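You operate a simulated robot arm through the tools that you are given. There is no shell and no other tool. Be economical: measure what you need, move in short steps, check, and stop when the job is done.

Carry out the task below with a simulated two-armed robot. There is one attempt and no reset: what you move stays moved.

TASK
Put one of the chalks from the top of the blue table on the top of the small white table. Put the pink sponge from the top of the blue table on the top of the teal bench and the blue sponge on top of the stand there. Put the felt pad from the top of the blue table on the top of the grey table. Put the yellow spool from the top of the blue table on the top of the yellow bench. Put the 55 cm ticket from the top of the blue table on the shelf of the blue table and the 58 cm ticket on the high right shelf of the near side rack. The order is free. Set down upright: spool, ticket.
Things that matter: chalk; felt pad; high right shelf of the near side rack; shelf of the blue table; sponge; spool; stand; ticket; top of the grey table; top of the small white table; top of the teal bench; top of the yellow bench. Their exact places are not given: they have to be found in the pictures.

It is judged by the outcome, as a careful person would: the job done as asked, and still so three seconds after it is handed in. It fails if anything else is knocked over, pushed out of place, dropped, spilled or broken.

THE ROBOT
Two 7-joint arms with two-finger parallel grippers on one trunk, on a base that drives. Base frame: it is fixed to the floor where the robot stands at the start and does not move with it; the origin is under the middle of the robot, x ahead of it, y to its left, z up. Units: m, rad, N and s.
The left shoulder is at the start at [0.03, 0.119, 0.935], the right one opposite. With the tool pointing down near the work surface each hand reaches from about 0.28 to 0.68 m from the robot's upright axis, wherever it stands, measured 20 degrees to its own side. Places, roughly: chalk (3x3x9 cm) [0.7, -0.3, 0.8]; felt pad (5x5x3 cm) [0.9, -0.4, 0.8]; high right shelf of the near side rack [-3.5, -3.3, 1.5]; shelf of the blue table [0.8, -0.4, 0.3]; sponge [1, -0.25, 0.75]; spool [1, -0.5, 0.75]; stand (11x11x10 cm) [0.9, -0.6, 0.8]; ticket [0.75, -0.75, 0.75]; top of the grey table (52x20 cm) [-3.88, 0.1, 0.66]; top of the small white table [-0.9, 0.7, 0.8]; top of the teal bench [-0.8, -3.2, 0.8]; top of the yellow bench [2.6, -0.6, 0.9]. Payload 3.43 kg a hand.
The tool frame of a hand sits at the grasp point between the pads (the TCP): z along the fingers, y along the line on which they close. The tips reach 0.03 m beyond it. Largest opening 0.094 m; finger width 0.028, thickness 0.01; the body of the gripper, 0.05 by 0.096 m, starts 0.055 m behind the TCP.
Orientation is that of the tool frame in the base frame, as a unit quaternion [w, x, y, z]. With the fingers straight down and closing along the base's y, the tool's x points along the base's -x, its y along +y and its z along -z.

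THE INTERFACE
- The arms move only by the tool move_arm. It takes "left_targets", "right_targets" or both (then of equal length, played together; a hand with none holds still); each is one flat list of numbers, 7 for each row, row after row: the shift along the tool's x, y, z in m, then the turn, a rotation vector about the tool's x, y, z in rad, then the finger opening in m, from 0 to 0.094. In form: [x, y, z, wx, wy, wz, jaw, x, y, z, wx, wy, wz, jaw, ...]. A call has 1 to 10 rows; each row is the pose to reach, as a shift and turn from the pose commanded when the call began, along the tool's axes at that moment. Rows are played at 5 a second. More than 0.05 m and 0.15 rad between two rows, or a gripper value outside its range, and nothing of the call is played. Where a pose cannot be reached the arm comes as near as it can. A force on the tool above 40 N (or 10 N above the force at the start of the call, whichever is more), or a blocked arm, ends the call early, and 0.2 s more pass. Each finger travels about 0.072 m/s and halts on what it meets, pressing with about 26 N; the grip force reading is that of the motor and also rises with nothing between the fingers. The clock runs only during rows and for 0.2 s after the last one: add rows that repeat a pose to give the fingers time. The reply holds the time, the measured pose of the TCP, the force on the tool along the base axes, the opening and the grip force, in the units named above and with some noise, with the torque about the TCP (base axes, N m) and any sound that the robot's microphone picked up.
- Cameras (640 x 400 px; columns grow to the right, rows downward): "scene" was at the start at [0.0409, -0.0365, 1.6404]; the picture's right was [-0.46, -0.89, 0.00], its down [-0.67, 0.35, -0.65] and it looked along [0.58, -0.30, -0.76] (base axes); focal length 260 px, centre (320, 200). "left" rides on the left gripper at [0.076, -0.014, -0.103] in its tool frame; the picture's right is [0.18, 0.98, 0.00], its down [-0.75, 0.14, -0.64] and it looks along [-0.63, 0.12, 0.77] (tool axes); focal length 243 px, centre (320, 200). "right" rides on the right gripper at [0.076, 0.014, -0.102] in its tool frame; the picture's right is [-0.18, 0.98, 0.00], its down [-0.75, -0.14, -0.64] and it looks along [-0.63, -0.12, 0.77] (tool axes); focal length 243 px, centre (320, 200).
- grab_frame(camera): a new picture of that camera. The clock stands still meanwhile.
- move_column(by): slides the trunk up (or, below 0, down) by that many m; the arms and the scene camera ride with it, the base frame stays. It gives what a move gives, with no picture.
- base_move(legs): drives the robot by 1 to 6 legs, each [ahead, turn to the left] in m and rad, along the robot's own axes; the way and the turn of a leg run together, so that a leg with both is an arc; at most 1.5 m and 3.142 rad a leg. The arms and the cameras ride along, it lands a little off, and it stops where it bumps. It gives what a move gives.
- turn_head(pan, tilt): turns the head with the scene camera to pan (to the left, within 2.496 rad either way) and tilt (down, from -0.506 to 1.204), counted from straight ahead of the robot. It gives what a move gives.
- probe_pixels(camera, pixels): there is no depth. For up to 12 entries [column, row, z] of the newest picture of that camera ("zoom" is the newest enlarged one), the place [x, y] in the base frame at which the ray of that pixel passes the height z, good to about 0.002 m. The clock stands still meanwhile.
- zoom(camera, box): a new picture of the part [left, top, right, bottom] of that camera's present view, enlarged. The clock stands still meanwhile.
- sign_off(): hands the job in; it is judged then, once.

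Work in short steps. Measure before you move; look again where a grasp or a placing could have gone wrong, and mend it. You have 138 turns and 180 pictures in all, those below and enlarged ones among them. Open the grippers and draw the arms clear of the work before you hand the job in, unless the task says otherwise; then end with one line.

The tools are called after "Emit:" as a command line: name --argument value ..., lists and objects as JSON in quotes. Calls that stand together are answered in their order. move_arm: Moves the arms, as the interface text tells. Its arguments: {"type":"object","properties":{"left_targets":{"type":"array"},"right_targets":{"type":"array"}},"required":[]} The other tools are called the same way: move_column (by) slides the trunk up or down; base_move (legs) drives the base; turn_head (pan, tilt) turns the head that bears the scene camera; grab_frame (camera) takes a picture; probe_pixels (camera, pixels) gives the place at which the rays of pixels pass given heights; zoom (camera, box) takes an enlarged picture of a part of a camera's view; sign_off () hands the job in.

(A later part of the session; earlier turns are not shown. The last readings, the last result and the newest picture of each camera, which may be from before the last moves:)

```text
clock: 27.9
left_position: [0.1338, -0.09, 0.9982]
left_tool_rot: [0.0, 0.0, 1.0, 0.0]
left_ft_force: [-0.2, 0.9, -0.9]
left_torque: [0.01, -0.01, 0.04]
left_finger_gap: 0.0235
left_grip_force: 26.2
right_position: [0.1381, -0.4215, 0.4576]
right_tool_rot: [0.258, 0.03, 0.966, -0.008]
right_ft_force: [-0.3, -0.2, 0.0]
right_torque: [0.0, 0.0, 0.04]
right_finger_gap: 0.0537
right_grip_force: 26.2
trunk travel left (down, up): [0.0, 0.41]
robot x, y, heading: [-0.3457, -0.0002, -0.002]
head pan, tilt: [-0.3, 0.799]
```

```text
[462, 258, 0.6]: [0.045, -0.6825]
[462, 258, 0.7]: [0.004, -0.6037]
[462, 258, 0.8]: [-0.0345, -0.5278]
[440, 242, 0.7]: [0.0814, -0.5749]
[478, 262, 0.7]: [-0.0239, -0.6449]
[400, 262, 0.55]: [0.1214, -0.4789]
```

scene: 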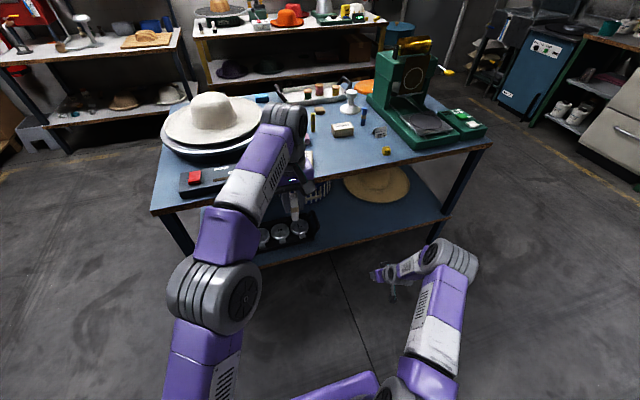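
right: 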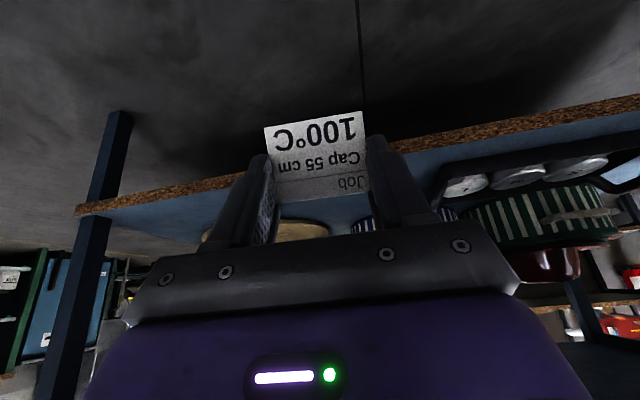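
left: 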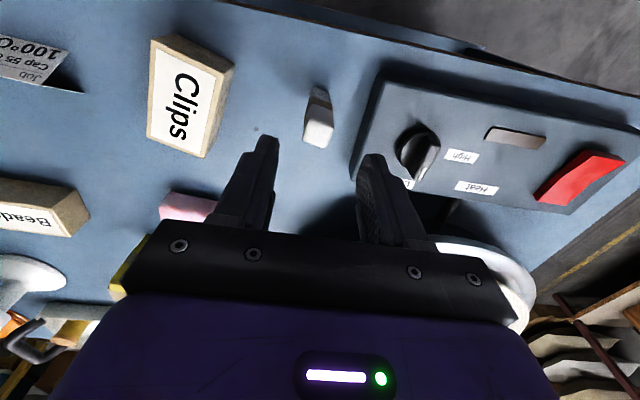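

Elbow front is at x≈0.08, so I drive only 0.29 m ahead (keeping it clear of the table edge at 0.40) and do the rest with the arm.

Emit:
base_move --legs '[[0.29, 0]]'

Emit:
grab_frame --camera "right"

Emit:
grab_frame --camera "scene"

```text
clock: 29.8
left_position: [0.4224, -0.0887, 0.9977]
left_tool_rot: [0.0, -0.002, 1.0, 0.0]
left_ft_force: [0.7, -0.3, -0.5]
left_torque: [-0.03, -0.02, -0.01]
left_finger_gap: 0.0237
left_grip_force: 26.4
right_position: [0.4277, -0.4205, 0.4573]
right_tool_rot: [0.259, 0.029, 0.966, -0.008]
right_ft_force: [0.6, 0.0, -0.4]
right_torque: [-0.01, 0.0, -0.01]
right_finger_gap: 0.0537
right_grip_force: 25.6
trunk travel left (down, up): [0.0, 0.41]
robot x, y, heading: [-0.0558, 0.0036, 0.001]
head pan, tilt: [-0.3, 0.799]
```

```text
143 pictures are left
```

right: 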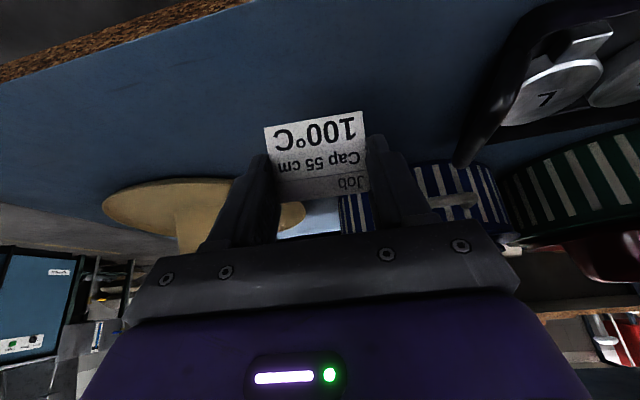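

```text
142 pictures are left
```

scene: 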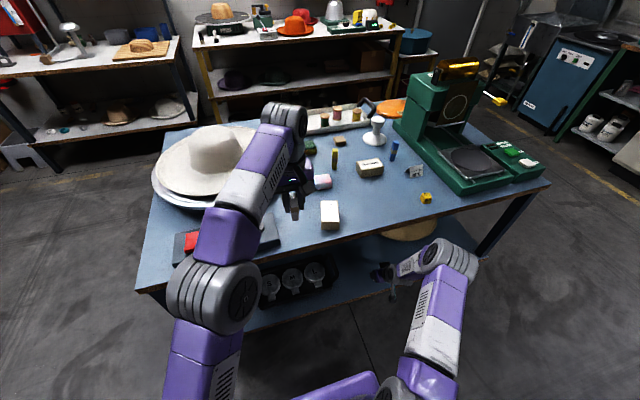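

The ticket is over the shelf. I extend 0.04 m forward and descend 0.075 m, then look.

Emit:
move_arm --right_targets '[-0.0346, 0, 0.02, 0, 0, 0, 0.045, -0.0221, 0, 0.0416, 0, 0, 0, 0.045, -0.0096, 0, 0.0633, 0, 0, 0, 0.045, 0.0004, 0, 0.0806, 0, 0, 0, 0.045, 0.0029, 0, 0.085, 0, 0, 0, 0.045]'

Emit:
grab_frame --camera "right"

```text
clock: 31.0
left_position: [0.4206, -0.0889, 0.9973]
left_tool_rot: [0.0, -0.001, 1.0, 0.0]
left_ft_force: [0.1, 0.3, -1.0]
left_torque: [0.0, 0.02, -0.01]
left_finger_gap: 0.0234
left_grip_force: 26.0
right_position: [0.4669, -0.4224, 0.3825]
right_tool_rot: [0.258, 0.028, 0.966, -0.007]
right_ft_force: [0.3, -0.4, -0.6]
right_torque: [-0.02, 0.01, -0.01]
right_finger_gap: 0.0538
right_grip_force: 25.7
trunk travel left (down, up): [0.0, 0.41]
robot x, y, heading: [-0.0572, -0.0003, -0.003]
head pan, tilt: [-0.3, 0.799]
```

```text
141 pictures are left
```

right: 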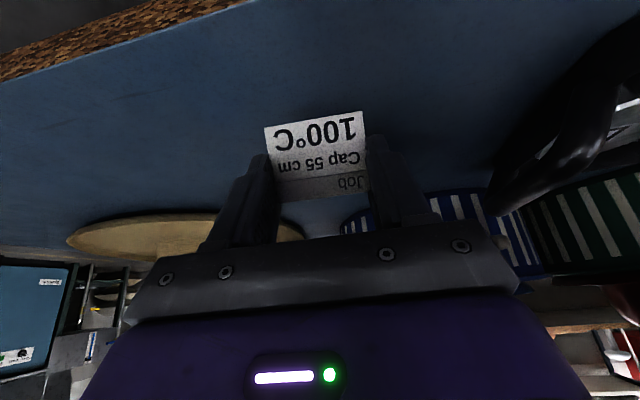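

Not in contact yet (force ≈0). I keep descending in 4 mm steps, watching the force.

Emit:
move_arm --right_targets '[0.002, 0, 0.0035, 0, 0, 0, 0.045, 0.004, 0, 0.0069, 0, 0, 0, 0.045, 0.006, 0, 0.0104, 0, 0, 0, 0.045, 0.008, 0, 0.0139, 0, 0, 0, 0.045, 0.01, 0, 0.0173, 0, 0, 0, 0.045]'

Emit:
grab_frame --camera "right"

```text
clock: 32.2
left_position: [0.4215, -0.0881, 0.9973]
left_tool_rot: [-0.001, -0.002, 1.0, 0.0]
left_ft_force: [-1.0, 0.3, 0.8]
left_torque: [0.0, 0.0, -0.01]
left_finger_gap: 0.0238
left_grip_force: 26.0
right_position: [0.4673, -0.4212, 0.3634]
right_tool_rot: [0.26, 0.03, 0.965, -0.008]
right_ft_force: [-1.7, -0.3, 0.5]
right_torque: [0.03, -0.01, 0.01]
right_finger_gap: 0.0541
right_grip_force: 26.2
trunk travel left (down, up): [0.0, 0.41]
robot x, y, heading: [-0.0589, 0.0008, 0.005]
head pan, tilt: [-0.3, 0.799]
```

```text
140 pictures are left
```

right: 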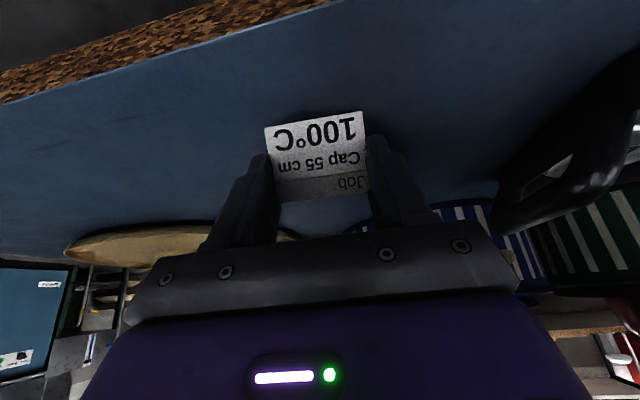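

I probe the shelf edge line from this view to estimate the shelf height.

Emit:
probe_pixels --camera "right" --pixels '[[100, 76, 0.3], [100, 76, 0.32], [100, 76, 0.34], [280, 14, 0.3], [280, 14, 0.32], [280, 14, 0.34]]'

```text
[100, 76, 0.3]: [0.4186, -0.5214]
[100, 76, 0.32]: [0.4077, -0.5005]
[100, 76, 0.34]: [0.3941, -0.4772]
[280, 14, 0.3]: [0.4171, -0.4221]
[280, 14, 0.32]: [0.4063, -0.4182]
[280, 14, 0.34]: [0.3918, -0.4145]
```

Shelf height is more like 0.30–0.315, so contact is expected at TCP z≈0.34–0.35. I continue down in 3 mm steps.

Emit:
move_arm --right_targets '[0.002, 0, 0.0035, 0, 0, 0, 0.045, 0.0035, 0, 0.0061, 0, 0, 0, 0.045, 0.005, 0, 0.0087, 0, 0, 0, 0.045, 0.0065, 0, 0.0113, 0, 0, 0, 0.045, 0.0075, 0, 0.013, 0, 0, 0, 0.045, 0.0085, 0, 0.0147, 0, 0, 0, 0.045]'

```text
clock: 33.6
left_position: [0.4221, -0.0884, 0.9979]
left_tool_rot: [0.0, -0.002, 1.0, 0.001]
left_ft_force: [1.1, 1.0, -0.6]
left_torque: [0.01, -0.02, 0.01]
left_finger_gap: 0.0237
left_grip_force: 25.7
right_position: [0.4673, -0.4227, 0.3455]
right_tool_rot: [0.259, 0.03, 0.965, -0.007]
right_ft_force: [-0.1, 0.9, 0.8]
right_torque: [0.0, -0.01, 0.0]
right_finger_gap: 0.0535
right_grip_force: 26.4
trunk travel left (down, up): [0.0, 0.41]
robot x, y, heading: [-0.0544, -0.0006, 0.001]
head pan, tilt: [-0.3, 0.799]
```

Emit:
move_arm --right_targets '[0.001, 0, 0.0017, 0, 0, 0, 0.045, 0.002, 0, 0.0035, 0, 0, 0, 0.045, 0.003, 0, 0.0052, 0, 0, 0, 0.045, 0.004, 0, 0.0069, 0, 0, 0, 0.045]'

Emit:
grab_frame --camera "right"

```text
clock: 34.6
left_position: [0.4214, -0.0882, 0.9985]
left_tool_rot: [0.0, -0.001, 1.0, 0.0]
left_ft_force: [0.2, 1.6, -1.0]
left_torque: [0.0, 0.01, -0.02]
left_finger_gap: 0.0238
left_grip_force: 25.6
right_position: [0.4677, -0.422, 0.339]
right_tool_rot: [0.26, 0.03, 0.965, -0.009]
right_ft_force: [-1.3, 1.0, 7.1]
right_torque: [-0.15, -0.03, -0.02]
right_finger_gap: 0.0536
right_grip_force: 25.8
trunk travel left (down, up): [0.0, 0.41]
robot x, y, heading: [-0.06, -0.0028, 0.002]
head pan, tilt: [-0.3, 0.799]
```

```text
139 pictures are left
```

right: 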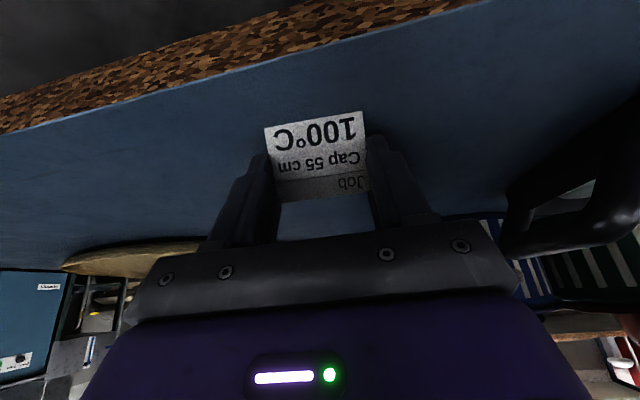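

7 N upward: the ticket is in contact (shelf z≈0.30). I release and back off along the tool axis.

Emit:
move_arm --right_targets '[0, 0, 0, 0, 0, 0, 0.06, 0, 0, 0, 0, 0, 0, 0.075, 0, 0, 0, 0, 0, 0, 0.09, 0, 0, -0.02, 0, 0, 0, 0.094, 0, 0, -0.06, 0, 0, 0, 0.094, 0.02, 0, -0.1, 0, 0, 0, 0.094, 0.05, 0, -0.13, 0, 0, 0, 0.094]'

Emit:
grab_frame --camera "right"

```text
clock: 36.2
left_position: [0.4212, -0.0887, 0.9982]
left_tool_rot: [0.0, -0.002, 1.0, 0.0]
left_ft_force: [-0.1, -0.1, -0.5]
left_torque: [-0.01, 0.0, -0.02]
left_finger_gap: 0.0236
left_grip_force: 25.8
right_position: [0.3581, -0.4165, 0.426]
right_tool_rot: [0.259, 0.03, 0.965, -0.008]
right_ft_force: [-1.3, 0.0, 0.3]
right_torque: [-0.02, -0.02, 0.04]
right_finger_gap: 0.0939
right_grip_force: 0.1
trunk travel left (down, up): [0.0, 0.41]
robot x, y, heading: [-0.0609, 0.0001, -0.001]
head pan, tilt: [-0.3, 0.799]
```

```text
138 pictures are left
```

right: 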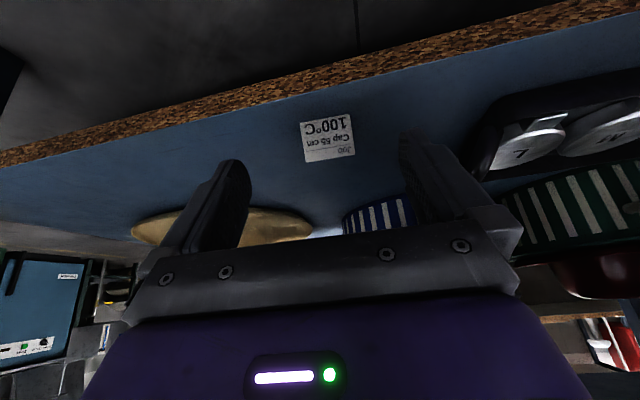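

The 55 ticket stands on the shelf. I back the base 0.1 m, raise the trunk, and then raise and straighten the right hand.

Emit:
base_move --legs '[[-0.12, 0]]'

Emit:
move_column --by 0.2

Emit:
move_arm --right_targets '[-0.025, 0, -0.0433, 0, 0, 0, 0.094, -0.05, 0, -0.0866, 0, 0, 0, 0.094, -0.075, 0, -0.13, 0, 0, 0, 0.094, -0.1, 0, -0.173, 0, 0, 0, 0.094, -0.125, 0, -0.2165, 0, 0, 0, 0.094, -0.15, 0, -0.26, 0, 0.13, 0, 0.094, -0.175, 0, -0.303, 0, 0.26, 0, 0.094, -0.185, 0.02, -0.32, 0, 0.39, 0, 0.094, -0.195, 0.04, -0.338, 0, 0.5236, 0, 0.094, -0.195, 0.04, -0.338, 0, 0.5236, 0, 0.094]'

Emit:
turn_head --pan -0.35 --tilt 0.9

Emit:
grab_frame --camera "scene"

```text
clock: 37.5
left_position: [0.3034, -0.09, 0.9979]
left_tool_rot: [0.0, -0.002, 1.0, 0.0]
left_ft_force: [0.1, 0.7, -1.2]
left_torque: [-0.03, 0.0, -0.02]
left_finger_gap: 0.0236
left_grip_force: 25.9
right_position: [0.2404, -0.4161, 0.4251]
right_tool_rot: [0.259, 0.029, 0.965, -0.007]
right_ft_force: [0.4, -0.9, -1.0]
right_torque: [-0.01, -0.01, -0.03]
right_finger_gap: 0.0939
right_grip_force: 0.0
trunk travel left (down, up): [0.0, 0.41]
robot x, y, heading: [-0.1751, 0.0033, -0.002]
head pan, tilt: [-0.3, 0.799]
```

```text
clock: 39.6
left_position: [0.3034, -0.0901, 1.1971]
left_tool_rot: [0.001, -0.001, 1.0, 0.001]
left_ft_force: [0.0, 0.6, -1.0]
left_torque: [0.0, 0.02, 0.0]
left_finger_gap: 0.0235
left_grip_force: 26.3
right_position: [0.2396, -0.4153, 0.6252]
right_tool_rot: [0.259, 0.03, 0.965, -0.008]
right_ft_force: [0.8, -0.5, 0.2]
right_torque: [0.0, 0.01, -0.01]
right_finger_gap: 0.0941
right_grip_force: 0.1
trunk travel left (down, up): [-0.2, 0.21]
robot x, y, heading: [-0.1724, 0.0025, 0.007]
head pan, tilt: [-0.3, 0.799]
```

```text
refused: row 5 steps farther than a row can; nothing moved
```

```text
clock: 40.3
left_position: [0.3022, -0.0893, 1.198]
left_tool_rot: [0.001, -0.002, 1.0, 0.001]
left_ft_force: [-0.4, 0.2, 0.2]
left_torque: [0.01, 0.01, -0.03]
left_finger_gap: 0.0232
left_grip_force: 25.7
right_position: [0.241, -0.4157, 0.625]
right_tool_rot: [0.259, 0.03, 0.965, -0.009]
right_ft_force: [0.1, 0.2, 0.0]
right_torque: [0.01, -0.01, 0.01]
right_finger_gap: 0.094
right_grip_force: 0.0
trunk travel left (down, up): [-0.2, 0.21]
robot x, y, heading: [-0.1758, 0.0012, 0.009]
head pan, tilt: [-0.351, 0.901]
```

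```text
137 pictures are left
```

scene: 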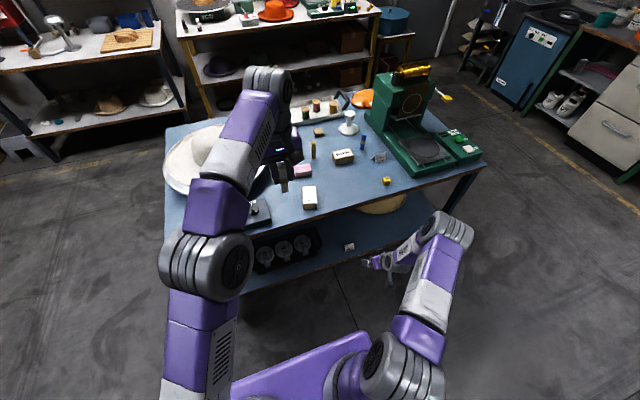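

Ticket visible upright at (349,247) on the shelf. The arm rows were slightly too long; I resend with 0.04 m steps.

Emit:
move_arm --right_targets '[-0.02, 0, -0.0346, 0, 0, 0, 0.094, -0.04, 0, -0.0693, 0, 0, 0, 0.094, -0.06, 0, -0.1039, 0, 0, 0, 0.094, -0.08, 0, -0.1386, 0, 0, 0, 0.094, -0.1, 0, -0.173, 0, 0, 0, 0.094, -0.12, 0, -0.208, 0, 0.13, 0, 0.094, -0.14, 0, -0.2425, 0, 0.26, 0, 0.094, -0.16, 0.02, -0.277, 0, 0.39, 0, 0.094, -0.18, 0.04, -0.312, 0, 0.5236, 0, 0.094, -0.19, 0.06, -0.329, 0, 0.5236, 0, 0.094]'

Emit:
base_move --legs '[[0.26, 0]]'

Emit:
grab_frame --camera "right"

Emit:
grab_frame --camera "scene"

```text
clock: 42.5
left_position: [0.303, -0.0887, 1.1989]
left_tool_rot: [0.001, -0.002, 1.0, 0.0]
left_ft_force: [0.9, -0.5, 0.0]
left_torque: [-0.03, -0.03, 0.0]
left_finger_gap: 0.0237
left_grip_force: 26.2
right_position: [0.2431, -0.3549, 1.0064]
right_tool_rot: [0.0, 0.031, 1.0, 0.0]
right_ft_force: [-0.1, 0.1, -0.4]
right_torque: [-0.01, 0.02, 0.01]
right_finger_gap: 0.0941
right_grip_force: 0.1
trunk travel left (down, up): [-0.2, 0.21]
robot x, y, heading: [-0.1735, -0.0032, 0.007]
head pan, tilt: [-0.351, 0.901]
```

```text
clock: 44.4
left_position: [0.5625, -0.0885, 1.1979]
left_tool_rot: [0.001, -0.002, 1.0, -0.001]
left_ft_force: [0.8, -0.2, -1.3]
left_torque: [-0.02, 0.01, -0.01]
left_finger_gap: 0.0237
left_grip_force: 25.9
right_position: [0.5044, -0.3544, 1.0064]
right_tool_rot: [-0.001, 0.03, 1.0, 0.0]
right_ft_force: [-0.2, -0.2, -0.2]
right_torque: [0.03, 0.0, 0.01]
right_finger_gap: 0.094
right_grip_force: 0.1
trunk travel left (down, up): [-0.2, 0.21]
robot x, y, heading: [0.0852, -0.0019, 0.004]
head pan, tilt: [-0.351, 0.901]
```

```text
136 pictures are left
```

right: 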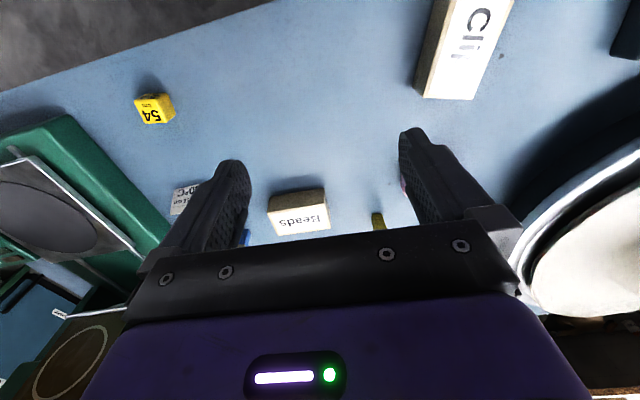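

```text
135 pictures are left
```

scene: 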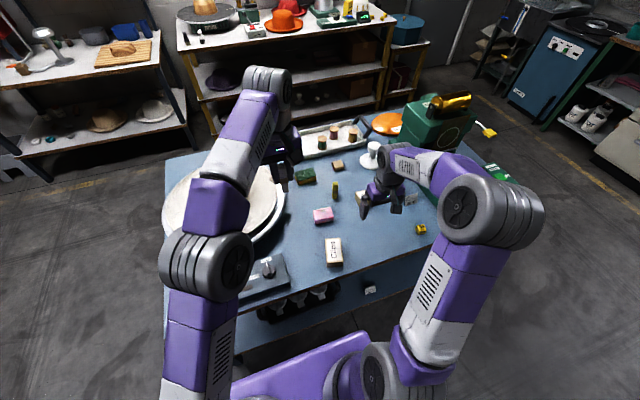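

The pink sponge is at (323,215) in the scene. I enlarge it to measure its outline and yaw.

Emit:
zoom --camera "scene" --box '[292, 190, 372, 240]'

```text
8.00 times, centred on (332, 215) of scene
```

zoom: 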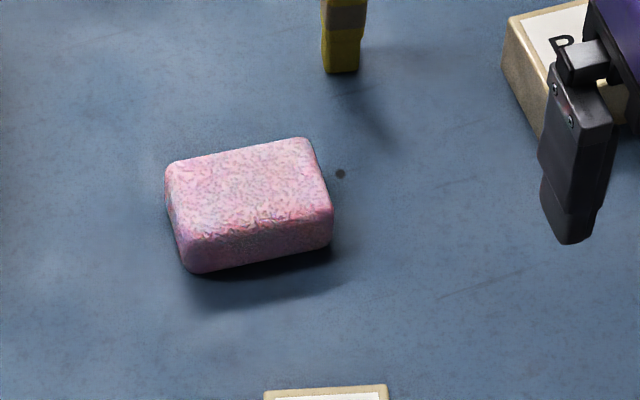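

Emit:
probe_pixels --camera "zoom" --pixels '[[188, 270, 0.8], [330, 245, 0.8], [168, 165, 0.83], [310, 140, 0.83], [330, 208, 0.83], [182, 238, 0.83], [342, 72, 0.8], [272, 392, 0.84], [385, 386, 0.84]]'

```text
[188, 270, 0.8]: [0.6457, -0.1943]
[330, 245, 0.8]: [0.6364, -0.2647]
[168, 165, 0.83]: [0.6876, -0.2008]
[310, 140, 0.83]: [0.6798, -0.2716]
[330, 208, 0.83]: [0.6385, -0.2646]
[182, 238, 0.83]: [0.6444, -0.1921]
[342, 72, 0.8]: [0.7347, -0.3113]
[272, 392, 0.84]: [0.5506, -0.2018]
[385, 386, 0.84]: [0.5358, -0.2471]
```

Sponge centre (0.663,-0.232), 0.072 long along about y, yaw ≈-0.10. I move the left hand aside, and the right hand over the sponge down to z≈0.88, then check.

Emit:
move_arm --left_targets '[0.02, 0.035, 0, 0, 0, 0, 0.005, 0.04, 0.07, 0, 0, 0, 0, 0.005, 0.06, 0.105, 0, 0, 0, 0, 0.005, 0.08, 0.14, 0, 0, 0, 0, 0.005, 0.1, 0.175, 0, 0, 0, 0, 0.005, 0.1, 0.175, 0, 0, 0, 0, 0.005, 0.1, 0.175, 0, 0, 0, 0, 0.005, 0.1, 0.175, 0, 0, 0, 0, 0.005]' --right_targets '[-0.03, 0.026, 0, 0, 0, 0.01, 0.094, -0.06, 0.052, 0, 0, 0, 0.02, 0.094, -0.09, 0.079, 0, 0, 0, 0.03, 0.094, -0.12, 0.105, 0, 0, 0, 0.037, 0.094, -0.15, 0.131, 0, 0, 0, 0.037, 0.094, -0.15, 0.131, 0.045, 0, 0, 0.037, 0.094, -0.15, 0.131, 0.09, 0, 0, 0.037, 0.094, -0.15, 0.131, 0.125, 0, 0, 0.037, 0.094]'

Emit:
grab_frame --camera "right"

```text
clock: 46.2
left_position: [0.4621, 0.0849, 1.1985]
left_tool_rot: [0.0, -0.002, 1.0, -0.001]
left_ft_force: [0.0, -0.4, 0.8]
left_torque: [-0.03, -0.01, -0.02]
left_finger_gap: 0.0234
left_grip_force: 26.5
right_position: [0.661, -0.2327, 0.8802]
right_tool_rot: [-0.001, 0.05, 0.999, 0.0]
right_ft_force: [0.0, -0.2, 0.7]
right_torque: [-0.02, 0.02, 0.01]
right_finger_gap: 0.094
right_grip_force: 0.1
trunk travel left (down, up): [-0.2, 0.21]
robot x, y, heading: [0.0817, -0.0025, 0.008]
head pan, tilt: [-0.351, 0.901]
```

```text
133 pictures are left
```

right: 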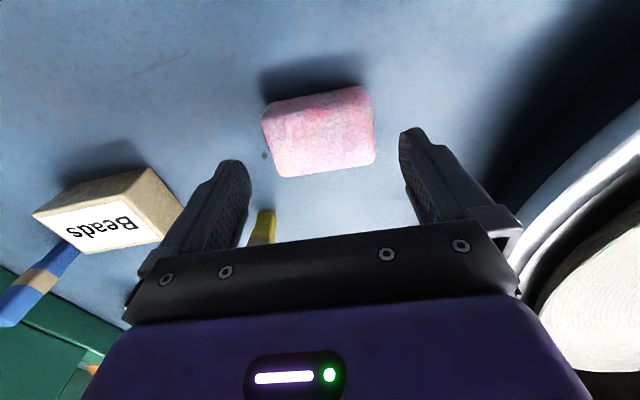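

Centred. I descend 0.042 m, close and lift.

Emit:
move_arm --right_targets '[0, 0, 0.025, 0, 0, 0, 0.094, 0, 0, 0.042, 0, 0, 0, 0.094, 0, 0, 0.042, 0, 0, 0, 0.07, 0, 0, 0.042, 0, 0, 0, 0.05, 0, 0, 0.042, 0, 0, 0, 0.05, 0, 0, 0.0, 0, 0, 0, 0.05, 0, 0, -0.04, 0, 0, 0, 0.05, 0, 0, -0.08, 0, 0, 0, 0.05, 0, 0, -0.12, 0, 0, 0, 0.05, 0, 0, -0.15, 0, 0, 0, 0.05]'

Emit:
grab_frame --camera "right"

```text
clock: 48.4
left_position: [0.4609, 0.0854, 1.1991]
left_tool_rot: [-0.001, -0.002, 1.0, -0.001]
left_ft_force: [-0.3, -1.0, -0.2]
left_torque: [0.03, -0.05, 0.0]
left_finger_gap: 0.0234
left_grip_force: 26.2
right_position: [0.6605, -0.235, 1.0317]
right_tool_rot: [0.001, 0.05, 0.999, 0.0]
right_ft_force: [0.0, 0.3, -0.3]
right_torque: [-0.04, 0.0, -0.02]
right_finger_gap: 0.0719
right_grip_force: 25.9
trunk travel left (down, up): [-0.2, 0.21]
robot x, y, heading: [0.0848, 0.0001, 0.005]
head pan, tilt: [-0.351, 0.901]
```

```text
132 pictures are left
```

right: 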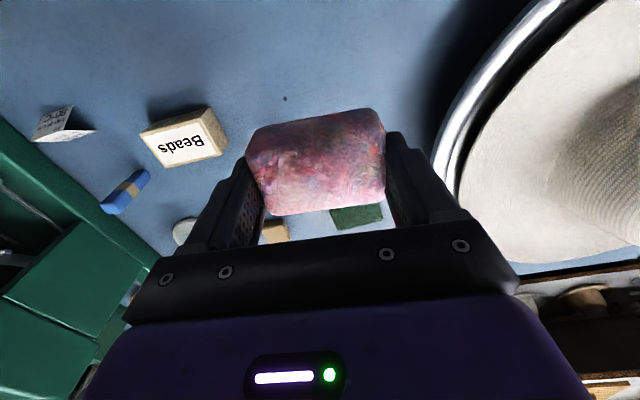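

Sponge held. I back off the table, pull the right hand in, and look at the small white table.

Emit:
base_move --legs '[[-0.3, 0]]'

Emit:
move_arm --right_targets '[0.04, 0, -0.01, 0, 0, 0, 0.05, 0.08, 0, -0.02, 0, 0, 0, 0.05, 0.12, 0, -0.03, 0, 0, 0, 0.05, 0.16, 0, -0.04, 0, 0, 0, 0.05, 0.2, 0, -0.05, 0, 0, 0, 0.05, 0.24, 0, -0.06, 0, 0, 0, 0.05]' --left_targets '[0.01, 0, 0, 0, 0, 0, 0.005, 0.02, 0, 0, 0, 0, 0, 0.005, 0.03, 0, 0, 0, 0, 0, 0.005, 0.04, 0, 0, 0, 0, 0, 0.005, 0.04, 0, 0, 0, 0, 0, 0.005, 0.04, 0, 0, 0, 0, 0, 0.005]'

Emit:
turn_head --pan 2.45 --tilt 0.75

Emit:
grab_frame --camera "scene"

```text
clock: 50.4
left_position: [0.1631, 0.084, 1.1986]
left_tool_rot: [0.001, 0.0, 1.0, 0.0]
left_ft_force: [-0.9, -0.2, 0.6]
left_torque: [-0.02, -0.01, 0.0]
left_finger_gap: 0.0231
left_grip_force: 25.7
right_position: [0.3624, -0.2341, 1.0319]
right_tool_rot: [0.0, 0.049, 0.999, 0.0]
right_ft_force: [-0.7, 0.6, -0.6]
right_torque: [-0.02, 0.01, 0.02]
right_finger_gap: 0.0718
right_grip_force: 26.3
trunk travel left (down, up): [-0.2, 0.21]
robot x, y, heading: [-0.2124, 0.0001, 0.003]
head pan, tilt: [-0.351, 0.901]
```

```text
clock: 51.8
left_position: [0.122, 0.0834, 1.1989]
left_tool_rot: [0.002, 0.0, 1.0, -0.001]
left_ft_force: [-0.4, 0.2, 0.1]
left_torque: [-0.06, -0.03, -0.03]
left_finger_gap: 0.0233
left_grip_force: 26.0
right_position: [0.1209, -0.2115, 1.0914]
right_tool_rot: [0.001, 0.049, 0.999, 0.0]
right_ft_force: [-1.1, -0.6, -0.4]
right_torque: [-0.05, -0.01, -0.01]
right_finger_gap: 0.072
right_grip_force: 25.8
trunk travel left (down, up): [-0.2, 0.21]
robot x, y, heading: [-0.2137, 0.0001, 0.001]
head pan, tilt: [-0.351, 0.901]
```

```text
clock: 54.3
left_position: [0.1221, 0.0835, 1.1983]
left_tool_rot: [0.0, -0.001, 1.0, 0.0]
left_ft_force: [0.3, -0.1, -0.2]
left_torque: [-0.02, -0.01, 0.04]
left_finger_gap: 0.0234
left_grip_force: 25.0
right_position: [0.123, -0.211, 1.0911]
right_tool_rot: [0.0, 0.05, 0.999, 0.0]
right_ft_force: [1.5, -0.3, -0.6]
right_torque: [0.0, -0.01, 0.02]
right_finger_gap: 0.0718
right_grip_force: 26.0
trunk travel left (down, up): [-0.2, 0.21]
robot x, y, heading: [-0.214, -0.0013, 0.003]
head pan, tilt: [2.45, 0.75]
```

```text
131 pictures are left
```

scene: 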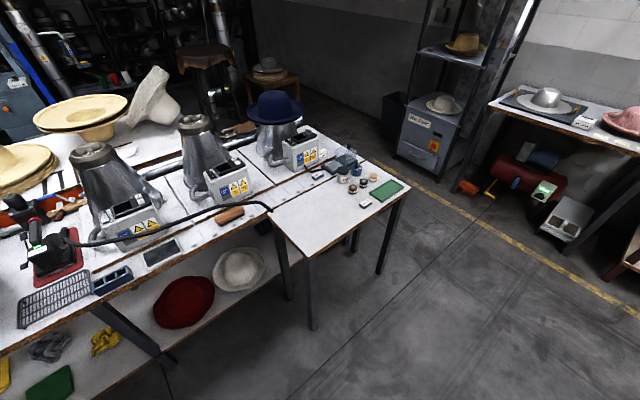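

The small white table is the extension with the green mat (corners near (312,258), (410,187), (268,210)). I enlarge and probe at z≈0.8.

Emit:
zoom --camera "scene" --box '[240, 135, 432, 275]'

Emit:
probe_pixels --camera "scene" --pixels '[[312, 257, 0.8], [410, 187, 0.8], [268, 212, 0.8], [365, 162, 0.8], [340, 215, 0.8], [312, 330, 0.0], [378, 275, 0.0], [170, 360, 0.0], [103, 278, 0.8], [20, 327, 0.8]]'

```text
2.86 times, centred on (336, 205) of scene
```

zoom: 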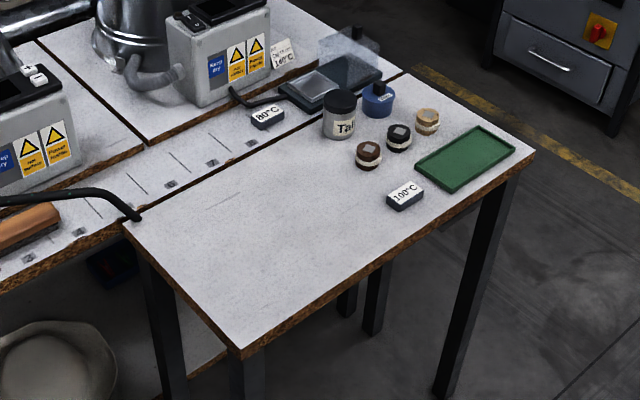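

```text
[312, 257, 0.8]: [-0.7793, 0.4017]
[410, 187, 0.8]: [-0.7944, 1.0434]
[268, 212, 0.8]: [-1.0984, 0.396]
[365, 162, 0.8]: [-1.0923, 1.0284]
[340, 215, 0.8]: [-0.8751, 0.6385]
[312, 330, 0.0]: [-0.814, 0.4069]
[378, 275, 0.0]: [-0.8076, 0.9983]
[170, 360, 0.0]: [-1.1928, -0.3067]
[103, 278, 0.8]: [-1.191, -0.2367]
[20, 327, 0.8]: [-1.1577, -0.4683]
```

White table top spans x -1.10…-0.78, y 0.40…1.03 at z≈0.80; the spot (-0.92, 0.58) is free. I drive to about (-0.42, 0.68) facing -x.

Emit:
base_move --legs '[[0, 1.86], [0.71, 0], [0, 1.28]]'

Emit:
turn_head --pan 0.2 --tilt 0.9

Emit:
grab_frame --camera "scene"

```text
clock: 65.8
left_position: [-0.7549, 0.5975, 1.1975]
left_tool_rot: [0.0, 1.0, 0.0, 0.001]
left_ft_force: [0.5, 0.0, -0.2]
left_torque: [0.0, 0.0, 0.03]
left_finger_gap: 0.0236
left_grip_force: 26.0
right_position: [-0.7551, 0.8928, 1.0911]
right_tool_rot: [0.0, 0.999, -0.051, 0.0]
right_ft_force: [-0.6, -0.2, 0.0]
right_torque: [0.0, 0.01, 0.0]
right_finger_gap: 0.0722
right_grip_force: 25.6
trunk travel left (down, up): [-0.2, 0.21]
robot x, y, heading: [-0.4166, 0.6823, 3.144]
head pan, tilt: [2.45, 0.75]
```

```text
clock: 67.9
left_position: [-0.7564, 0.5975, 1.1996]
left_tool_rot: [0.0, 1.0, 0.0, 0.0]
left_ft_force: [0.4, -0.4, -1.1]
left_torque: [-0.01, 0.01, -0.01]
left_finger_gap: 0.0236
left_grip_force: 26.3
right_position: [-0.7548, 0.8927, 1.0926]
right_tool_rot: [-0.001, 0.999, -0.051, -0.001]
right_ft_force: [0.5, 0.5, -0.1]
right_torque: [-0.01, -0.01, 0.01]
right_finger_gap: 0.0719
right_grip_force: 25.8
trunk travel left (down, up): [-0.2, 0.21]
robot x, y, heading: [-0.4181, 0.677, 3.14]
head pan, tilt: [0.201, 0.901]
```

```text
129 pictures are left
```

scene: 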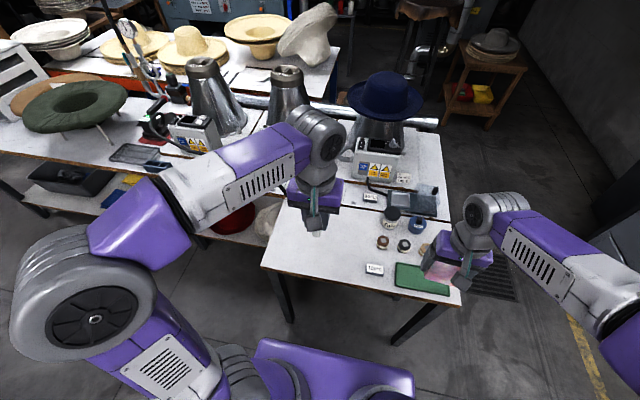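

The free area left of the mat is below the left hand. I move the left hand over (-0.92,0.56) and down to z≈0.90.

Emit:
move_arm --left_targets '[-0.041, 0.009, 0, 0, 0, 0, 0.005, -0.082, 0.018, 0, 0, 0, 0, 0.005, -0.124, 0.028, 0, 0, 0, 0, 0.005, -0.165, 0.0375, 0, 0, 0, 0, 0.005, -0.165, 0.0375, 0.049, 0, 0, 0, 0.005, -0.165, 0.0375, 0.098, 0, 0, 0, 0.005, -0.165, 0.0375, 0.147, 0, 0, 0, 0.005, -0.165, 0.0375, 0.196, 0, 0, 0, 0.005, -0.165, 0.0375, 0.245, 0, 0, 0, 0.005, -0.165, 0.0375, 0.29, 0, 0, 0, 0.005]'

Emit:
grab_frame --camera "left"

```text
clock: 70.1
left_position: [-0.9204, 0.5611, 0.9058]
left_tool_rot: [0.0, 1.0, 0.0, 0.0]
left_ft_force: [0.4, 0.8, -0.7]
left_torque: [0.0, -0.01, 0.01]
left_finger_gap: 0.0233
left_grip_force: 25.8
right_position: [-0.7558, 0.8936, 1.0915]
right_tool_rot: [0.0, 0.999, -0.052, 0.002]
right_ft_force: [0.8, 0.1, -0.4]
right_torque: [-0.01, -0.02, 0.02]
right_finger_gap: 0.0719
right_grip_force: 26.2
trunk travel left (down, up): [-0.2, 0.21]
robot x, y, heading: [-0.419, 0.6794, 3.142]
head pan, tilt: [0.201, 0.901]
```

```text
128 pictures are left
```

left: 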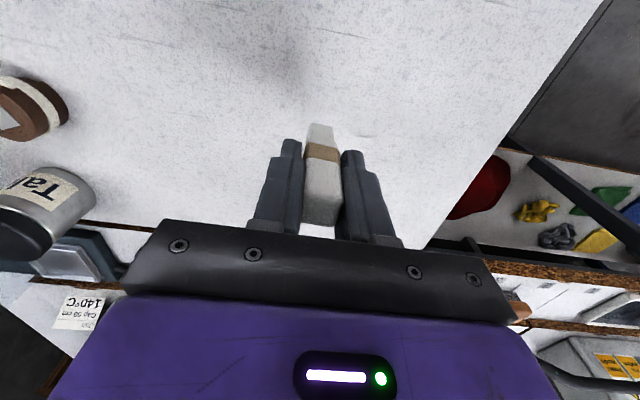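

Clear white surface under the chalk. I descend in small steps until contact.

Emit:
move_arm --left_targets '[0, 0, 0.015, 0, 0, 0, 0.005, 0, 0, 0.025, 0, 0, 0, 0.005, 0, 0, 0.03, 0, 0, 0, 0.005, 0, 0, 0.033, 0, 0, 0, 0.005, 0, 0, 0.036, 0, 0, 0, 0.005, 0, 0, 0.038, 0, 0, 0, 0.005]'

```text
clock: 71.5
left_position: [-0.9205, 0.561, 0.8693]
left_tool_rot: [0.0, 1.0, -0.001, 0.0]
left_ft_force: [-0.1, 0.2, -0.9]
left_torque: [0.0, 0.03, 0.02]
left_finger_gap: 0.0234
left_grip_force: 25.8
right_position: [-0.7549, 0.893, 1.0915]
right_tool_rot: [0.0, 0.999, -0.051, 0.0]
right_ft_force: [0.7, 0.0, 0.5]
right_torque: [-0.03, -0.02, -0.02]
right_finger_gap: 0.0721
right_grip_force: 26.5
trunk travel left (down, up): [-0.2, 0.21]
robot x, y, heading: [-0.4138, 0.6813, 3.133]
head pan, tilt: [0.201, 0.901]
```

Emit:
move_arm --left_targets '[0, 0, 0.002, 0, 0, 0, 0.005, 0, 0, 0.004, 0, 0, 0, 0.005, 0, 0, 0.006, 0, 0, 0, 0.005, 0, 0, 0.008, 0, 0, 0, 0.005]'

Emit:
grab_frame --camera "left"

```text
clock: 72.5
left_position: [-0.9221, 0.5607, 0.8628]
left_tool_rot: [0.001, 1.0, 0.0, -0.003]
left_ft_force: [-2.1, -3.0, 19.9]
left_torque: [-0.14, -0.12, -0.05]
left_finger_gap: 0.0236
left_grip_force: 26.1
right_position: [-0.7548, 0.8934, 1.0912]
right_tool_rot: [-0.001, 0.999, -0.051, 0.0]
right_ft_force: [0.1, 0.4, 0.4]
right_torque: [0.02, -0.03, 0.0]
right_finger_gap: 0.0721
right_grip_force: 26.2
trunk travel left (down, up): [-0.2, 0.21]
robot x, y, heading: [-0.4154, 0.6799, 3.141]
head pan, tilt: [0.201, 0.901]
```

```text
127 pictures are left
```

left: 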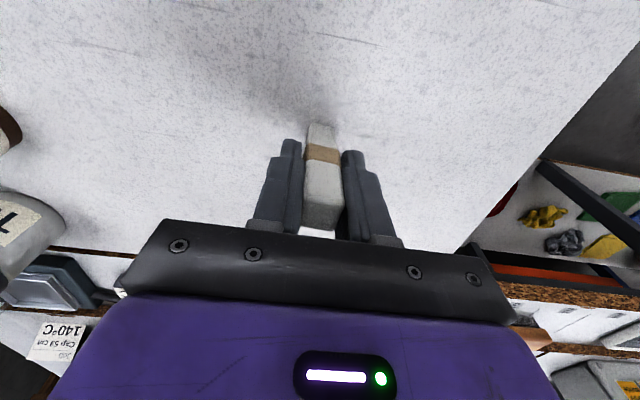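

Contact (20 N). I raise 2 mm to relieve it, open and withdraw upwards.

Emit:
move_arm --left_targets '[0, 0, -0.002, 0, 0, 0, 0.005, 0, 0, -0.002, 0, 0, 0, 0.03, 0, 0, -0.002, 0, 0, 0, 0.045, 0, 0, -0.002, 0, 0, 0, 0.06, 0, 0, -0.04, 0, 0, 0, 0.06, 0, 0, -0.08, 0, 0, 0, 0.06, 0, 0, -0.12, 0, 0, 0, 0.06, 0.03, 0, -0.16, 0, 0, 0, 0.06, 0.07, 0, -0.18, 0, 0, 0, 0.06, 0.11, 0, -0.2, 0, 0, 0, 0.06]'

Emit:
grab_frame --camera "scene"

```text
clock: 74.7
left_position: [-0.8089, 0.5601, 1.0626]
left_tool_rot: [0.0, 1.0, 0.0, -0.001]
left_ft_force: [0.5, -0.3, -0.1]
left_torque: [0.01, 0.03, -0.02]
left_finger_gap: 0.0598
left_grip_force: 0.0
right_position: [-0.7545, 0.8928, 1.092]
right_tool_rot: [0.0, 0.999, -0.051, 0.0]
right_ft_force: [-0.3, 0.3, 0.9]
right_torque: [0.0, -0.01, 0.05]
right_finger_gap: 0.0721
right_grip_force: 26.2
trunk travel left (down, up): [-0.2, 0.21]
robot x, y, heading: [-0.4162, 0.6806, 3.137]
head pan, tilt: [0.201, 0.901]
```

```text
126 pictures are left
```

scene: 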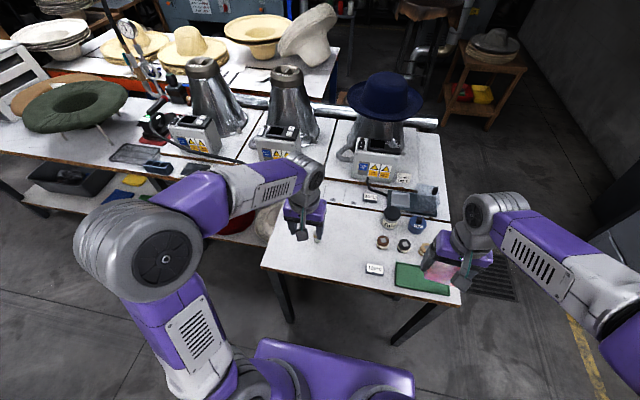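

The left hand is empty and clear. I back away, turn to face -y and drive down the corridor at x≈-0.3 towards the teal bench, then look.

Emit:
base_move --legs '[[-0.13, 0], [0, 1.571], [1.4, 0], [0.7, 0]]'

Emit:
turn_head --pan 0.0 --tilt 0.5

Emit:
grab_frame --camera "scene"

Emit:
turn_head --pan -2.49 --tilt 0.4

Emit:
grab_frame --camera "scene"

Emit:
turn_head --pan -1.0 --tilt 0.3

Emit:
grab_frame --camera "scene"

```text
clock: 89.8
left_position: [-0.1653, -1.8169, 1.0618]
left_tool_rot: [0.0, 0.704, 0.71, 0.0]
left_ft_force: [-0.3, 0.1, -0.4]
left_torque: [0.02, 0.01, -0.01]
left_finger_gap: 0.0597
left_grip_force: 0.1
right_position: [-0.4988, -1.7634, 1.0908]
right_tool_rot: [0.0, 0.739, 0.674, 0.001]
right_ft_force: [-0.8, -0.6, -0.3]
right_torque: [-0.01, 0.01, 0.0]
right_finger_gap: 0.072
right_grip_force: 25.9
trunk travel left (down, up): [-0.2, 0.21]
robot x, y, heading: [-0.2945, -1.4238, -1.558]
head pan, tilt: [0.201, 0.901]
```

```text
clock: 90.7
left_position: [-0.1655, -1.815, 1.0614]
left_tool_rot: [0.0, 0.704, 0.71, 0.0]
left_ft_force: [-0.3, -0.4, -0.1]
left_torque: [0.01, 0.03, 0.01]
left_finger_gap: 0.0599
left_grip_force: 0.1
right_position: [-0.4989, -1.7634, 1.0919]
right_tool_rot: [0.0, 0.739, 0.674, 0.0]
right_ft_force: [0.4, -0.7, -0.9]
right_torque: [-0.05, -0.01, 0.0]
right_finger_gap: 0.0722
right_grip_force: 26.2
trunk travel left (down, up): [-0.2, 0.21]
robot x, y, heading: [-0.2855, -1.4213, -1.563]
head pan, tilt: [0.0, 0.499]
```

```text
125 pictures are left
```

scene: 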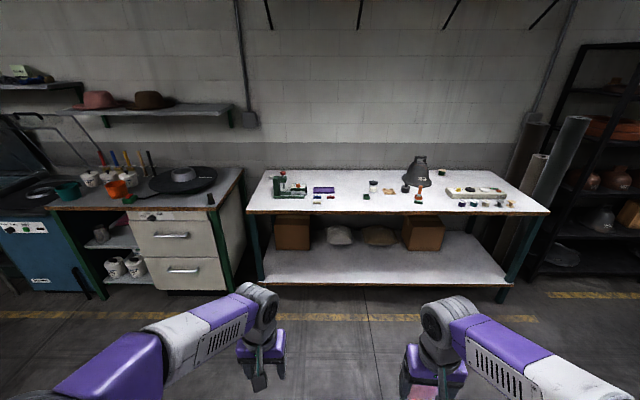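

```text
clock: 93.0
left_position: [-0.1641, -1.8163, 1.0613]
left_tool_rot: [0.001, 0.704, 0.711, 0.001]
left_ft_force: [-0.3, 0.4, 0.2]
left_torque: [0.01, -0.06, 0.05]
left_finger_gap: 0.0603
left_grip_force: 0.1
right_position: [-0.4997, -1.7627, 1.091]
right_tool_rot: [0.0, 0.739, 0.673, -0.001]
right_ft_force: [0.3, -0.8, 0.1]
right_torque: [-0.04, 0.0, -0.01]
right_finger_gap: 0.0721
right_grip_force: 25.8
trunk travel left (down, up): [-0.2, 0.21]
robot x, y, heading: [-0.2876, -1.4224, -1.562]
head pan, tilt: [-2.491, 0.4]
```

```text
124 pictures are left
```

scene: 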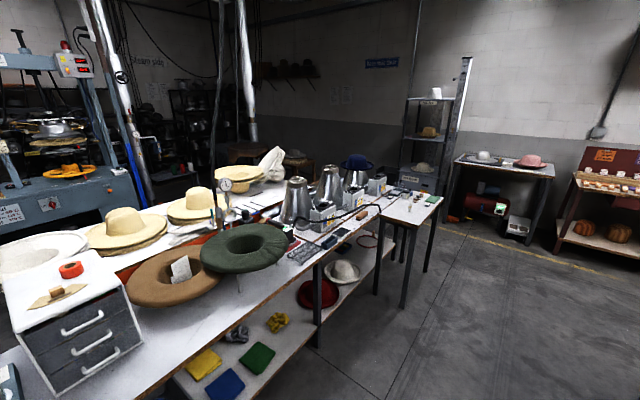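

```text
clock: 94.6
left_position: [-0.1657, -1.8148, 1.0598]
left_tool_rot: [0.0, 0.704, 0.71, 0.0]
left_ft_force: [0.5, 0.0, 0.1]
left_torque: [0.0, -0.01, 0.02]
left_finger_gap: 0.0599
left_grip_force: 0.2
right_position: [-0.4983, -1.7642, 1.0908]
right_tool_rot: [-0.001, 0.739, 0.674, 0.0]
right_ft_force: [1.1, 0.8, -0.2]
right_torque: [0.0, -0.03, 0.04]
right_finger_gap: 0.0719
right_grip_force: 25.9
trunk travel left (down, up): [-0.2, 0.21]
robot x, y, heading: [-0.292, -1.4234, -1.567]
head pan, tilt: [-1.0, 0.3]
```

```text
123 pictures are left
```

scene: 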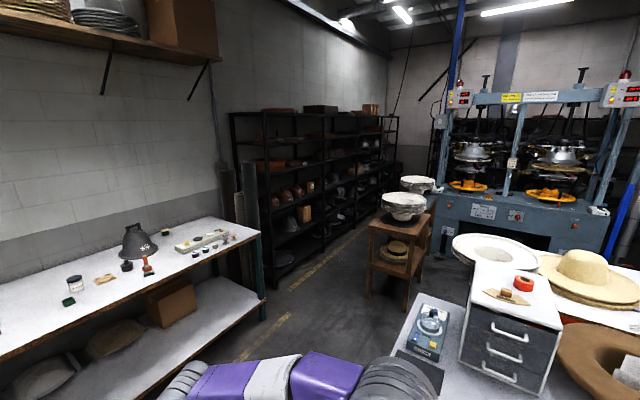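

The teal bench is straight ahead with small items in a row. I look again with more tilt and probe its front edge and free area.

Emit:
turn_head --pan 0.0 --tilt 0.5

Emit:
zoom --camera "scene" --box '[240, 145, 560, 225]'

Emit:
probe_pixels --camera "zoom" --pixels '[[20, 230, 0.8], [320, 233, 0.8], [610, 235, 0.8], [180, 205, 0.8], [240, 215, 0.8], [300, 215, 0.8], [40, 155, 0.8]]'

```text
clock: 95.8
left_position: [-0.1655, -1.8161, 1.0617]
left_tool_rot: [0.0, 0.704, 0.711, 0.0]
left_ft_force: [0.4, -0.6, 0.1]
left_torque: [0.01, 0.0, 0.01]
left_finger_gap: 0.0598
left_grip_force: 0.0
right_position: [-0.4997, -1.7633, 1.0905]
right_tool_rot: [0.0, 0.739, 0.673, 0.0]
right_ft_force: [0.4, 1.1, -0.5]
right_torque: [-0.02, 0.03, 0.01]
right_finger_gap: 0.0718
right_grip_force: 25.3
trunk travel left (down, up): [-0.2, 0.21]
robot x, y, heading: [-0.2912, -1.4272, -1.562]
head pan, tilt: [0.0, 0.499]
```

```text
2.00 times, centred on (400, 185) of scene
```

zoom: 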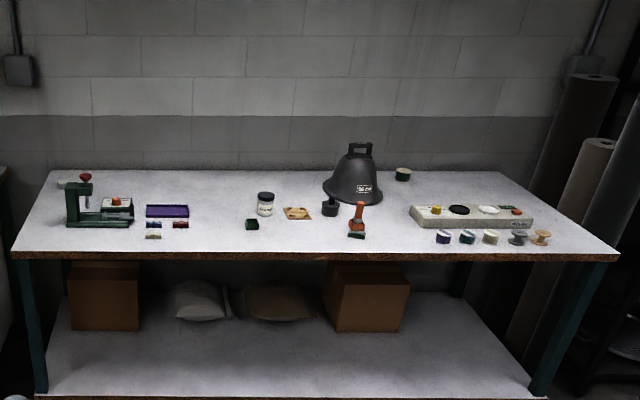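

```text
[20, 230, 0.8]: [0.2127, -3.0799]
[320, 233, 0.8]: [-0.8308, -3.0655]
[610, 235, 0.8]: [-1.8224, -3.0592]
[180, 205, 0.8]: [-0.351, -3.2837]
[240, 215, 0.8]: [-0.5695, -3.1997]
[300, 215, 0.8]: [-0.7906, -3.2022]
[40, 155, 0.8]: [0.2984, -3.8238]
```

Front edge is near y≈-2.97; a free spot lies at about (-0.48,-3.10), between the tape (x≈-0.36) and green block (x≈-0.61). I drive 1.12 m ahead and look.

Emit:
base_move --legs '[[1.12, 0]]'

Emit:
turn_head --pan -0.2 --tilt 0.85

Emit:
grab_frame --camera "scene"

Emit:
grab_frame --camera "right"

```text
clock: 101.6
left_position: [-0.1599, -2.9441, 1.0605]
left_tool_rot: [0.0, 0.706, 0.709, -0.001]
left_ft_force: [0.7, 0.6, 0.1]
left_torque: [0.01, -0.04, 0.0]
left_finger_gap: 0.0601
left_grip_force: 0.0
right_position: [-0.4936, -2.8896, 1.0908]
right_tool_rot: [0.0, 0.741, 0.671, -0.001]
right_ft_force: [-1.1, -0.8, -0.9]
right_torque: [0.02, 0.03, -0.01]
right_finger_gap: 0.0719
right_grip_force: 25.9
trunk travel left (down, up): [-0.2, 0.21]
robot x, y, heading: [-0.2842, -2.5523, -1.564]
head pan, tilt: [0.0, 0.499]
```

```text
clock: 102.4
left_position: [-0.1609, -2.9438, 1.0611]
left_tool_rot: [0.0, 0.706, 0.708, 0.0]
left_ft_force: [0.0, -0.2, 0.0]
left_torque: [0.02, 0.03, 0.02]
left_finger_gap: 0.06
left_grip_force: 0.2
right_position: [-0.4933, -2.8895, 1.0901]
right_tool_rot: [0.0, 0.741, 0.672, 0.001]
right_ft_force: [0.7, 1.0, -0.6]
right_torque: [0.01, 0.02, 0.0]
right_finger_gap: 0.0721
right_grip_force: 26.1
trunk travel left (down, up): [-0.2, 0.21]
robot x, y, heading: [-0.2822, -2.5521, -1.566]
head pan, tilt: [-0.201, 0.85]
```

```text
121 pictures are left
```

scene: 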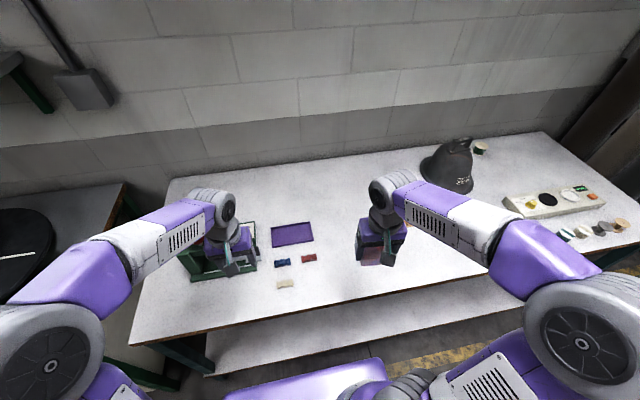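

```text
120 pictures are left
```

right: 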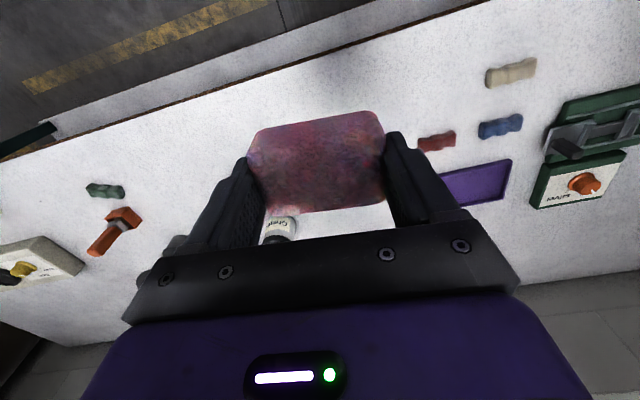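

I probe edge and neighbours to fix the sponge's spot.

Emit:
probe_pixels --camera "right" --pixels '[[260, 74, 0.8], [437, 140, 0.8], [510, 72, 0.8], [280, 218, 0.8], [105, 190, 0.8], [330, 95, 0.8]]'

Emit:
probe_pixels --camera "scene" --pixels '[[128, 345, 0.8], [345, 303, 0.8], [308, 258, 0.8], [290, 284, 0.8], [340, 275, 0.8]]'

```text
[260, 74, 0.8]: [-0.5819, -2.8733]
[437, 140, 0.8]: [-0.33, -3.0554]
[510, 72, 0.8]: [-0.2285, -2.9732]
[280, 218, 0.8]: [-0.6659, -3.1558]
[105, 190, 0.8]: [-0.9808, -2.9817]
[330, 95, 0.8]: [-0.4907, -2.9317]
```

```text
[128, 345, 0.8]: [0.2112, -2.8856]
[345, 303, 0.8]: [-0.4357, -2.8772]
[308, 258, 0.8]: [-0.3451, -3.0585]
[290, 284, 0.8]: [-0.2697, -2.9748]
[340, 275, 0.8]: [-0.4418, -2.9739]
```

Heights agree with z=0.80. I put the sponge down at about (-0.485,-2.99): move 0.1 m ahead, then down to TCP z≈0.85.

Emit:
move_arm --right_targets '[-0.049, 0.01, 0, 0, 0, 0, 0.05, -0.0985, 0.02, 0, 0, 0, 0, 0.05, -0.0985, 0.02, 0.048, 0, 0, 0, 0.05, -0.0985, 0.02, 0.096, 0, 0, 0, 0.05, -0.0985, 0.02, 0.144, 0, 0, 0, 0.05, -0.0985, 0.02, 0.192, 0, 0, 0, 0.05, -0.0985, 0.02, 0.23, 0, 0, 0, 0.05, -0.0985, 0.02, 0.24, 0, 0, 0, 0.05]'

Emit:
move_arm --right_targets '[0, 0, 0.004, 0, 0, 0, 0.05, 0, 0, 0.007, 0, 0, 0, 0.05, 0, 0, 0.009, 0, 0, 0, 0.05, 0, 0, 0.011, 0, 0, 0, 0.05, 0, 0, 0.013, 0, 0, 0, 0.05]'

Emit:
grab_frame --camera "right"

```text
refused: row 2 steps farther than a row can; nothing moved
```

```text
clock: 103.6
left_position: [-0.1613, -2.9441, 1.0618]
left_tool_rot: [0.0, 0.706, 0.708, 0.001]
left_ft_force: [0.0, 0.0, 0.5]
left_torque: [0.02, -0.02, -0.01]
left_finger_gap: 0.0597
left_grip_force: 0.1
right_position: [-0.4934, -2.8898, 1.0793]
right_tool_rot: [0.001, 0.741, 0.672, 0.0]
right_ft_force: [-0.5, 0.5, 0.0]
right_torque: [-0.01, 0.03, -0.04]
right_finger_gap: 0.072
right_grip_force: 26.3
trunk travel left (down, up): [-0.2, 0.21]
robot x, y, heading: [-0.2822, -2.5524, -1.566]
head pan, tilt: [-0.201, 0.85]
```

```text
119 pictures are left
```

right: 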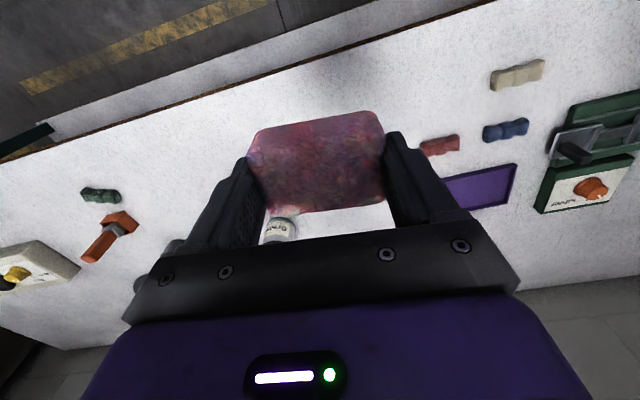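

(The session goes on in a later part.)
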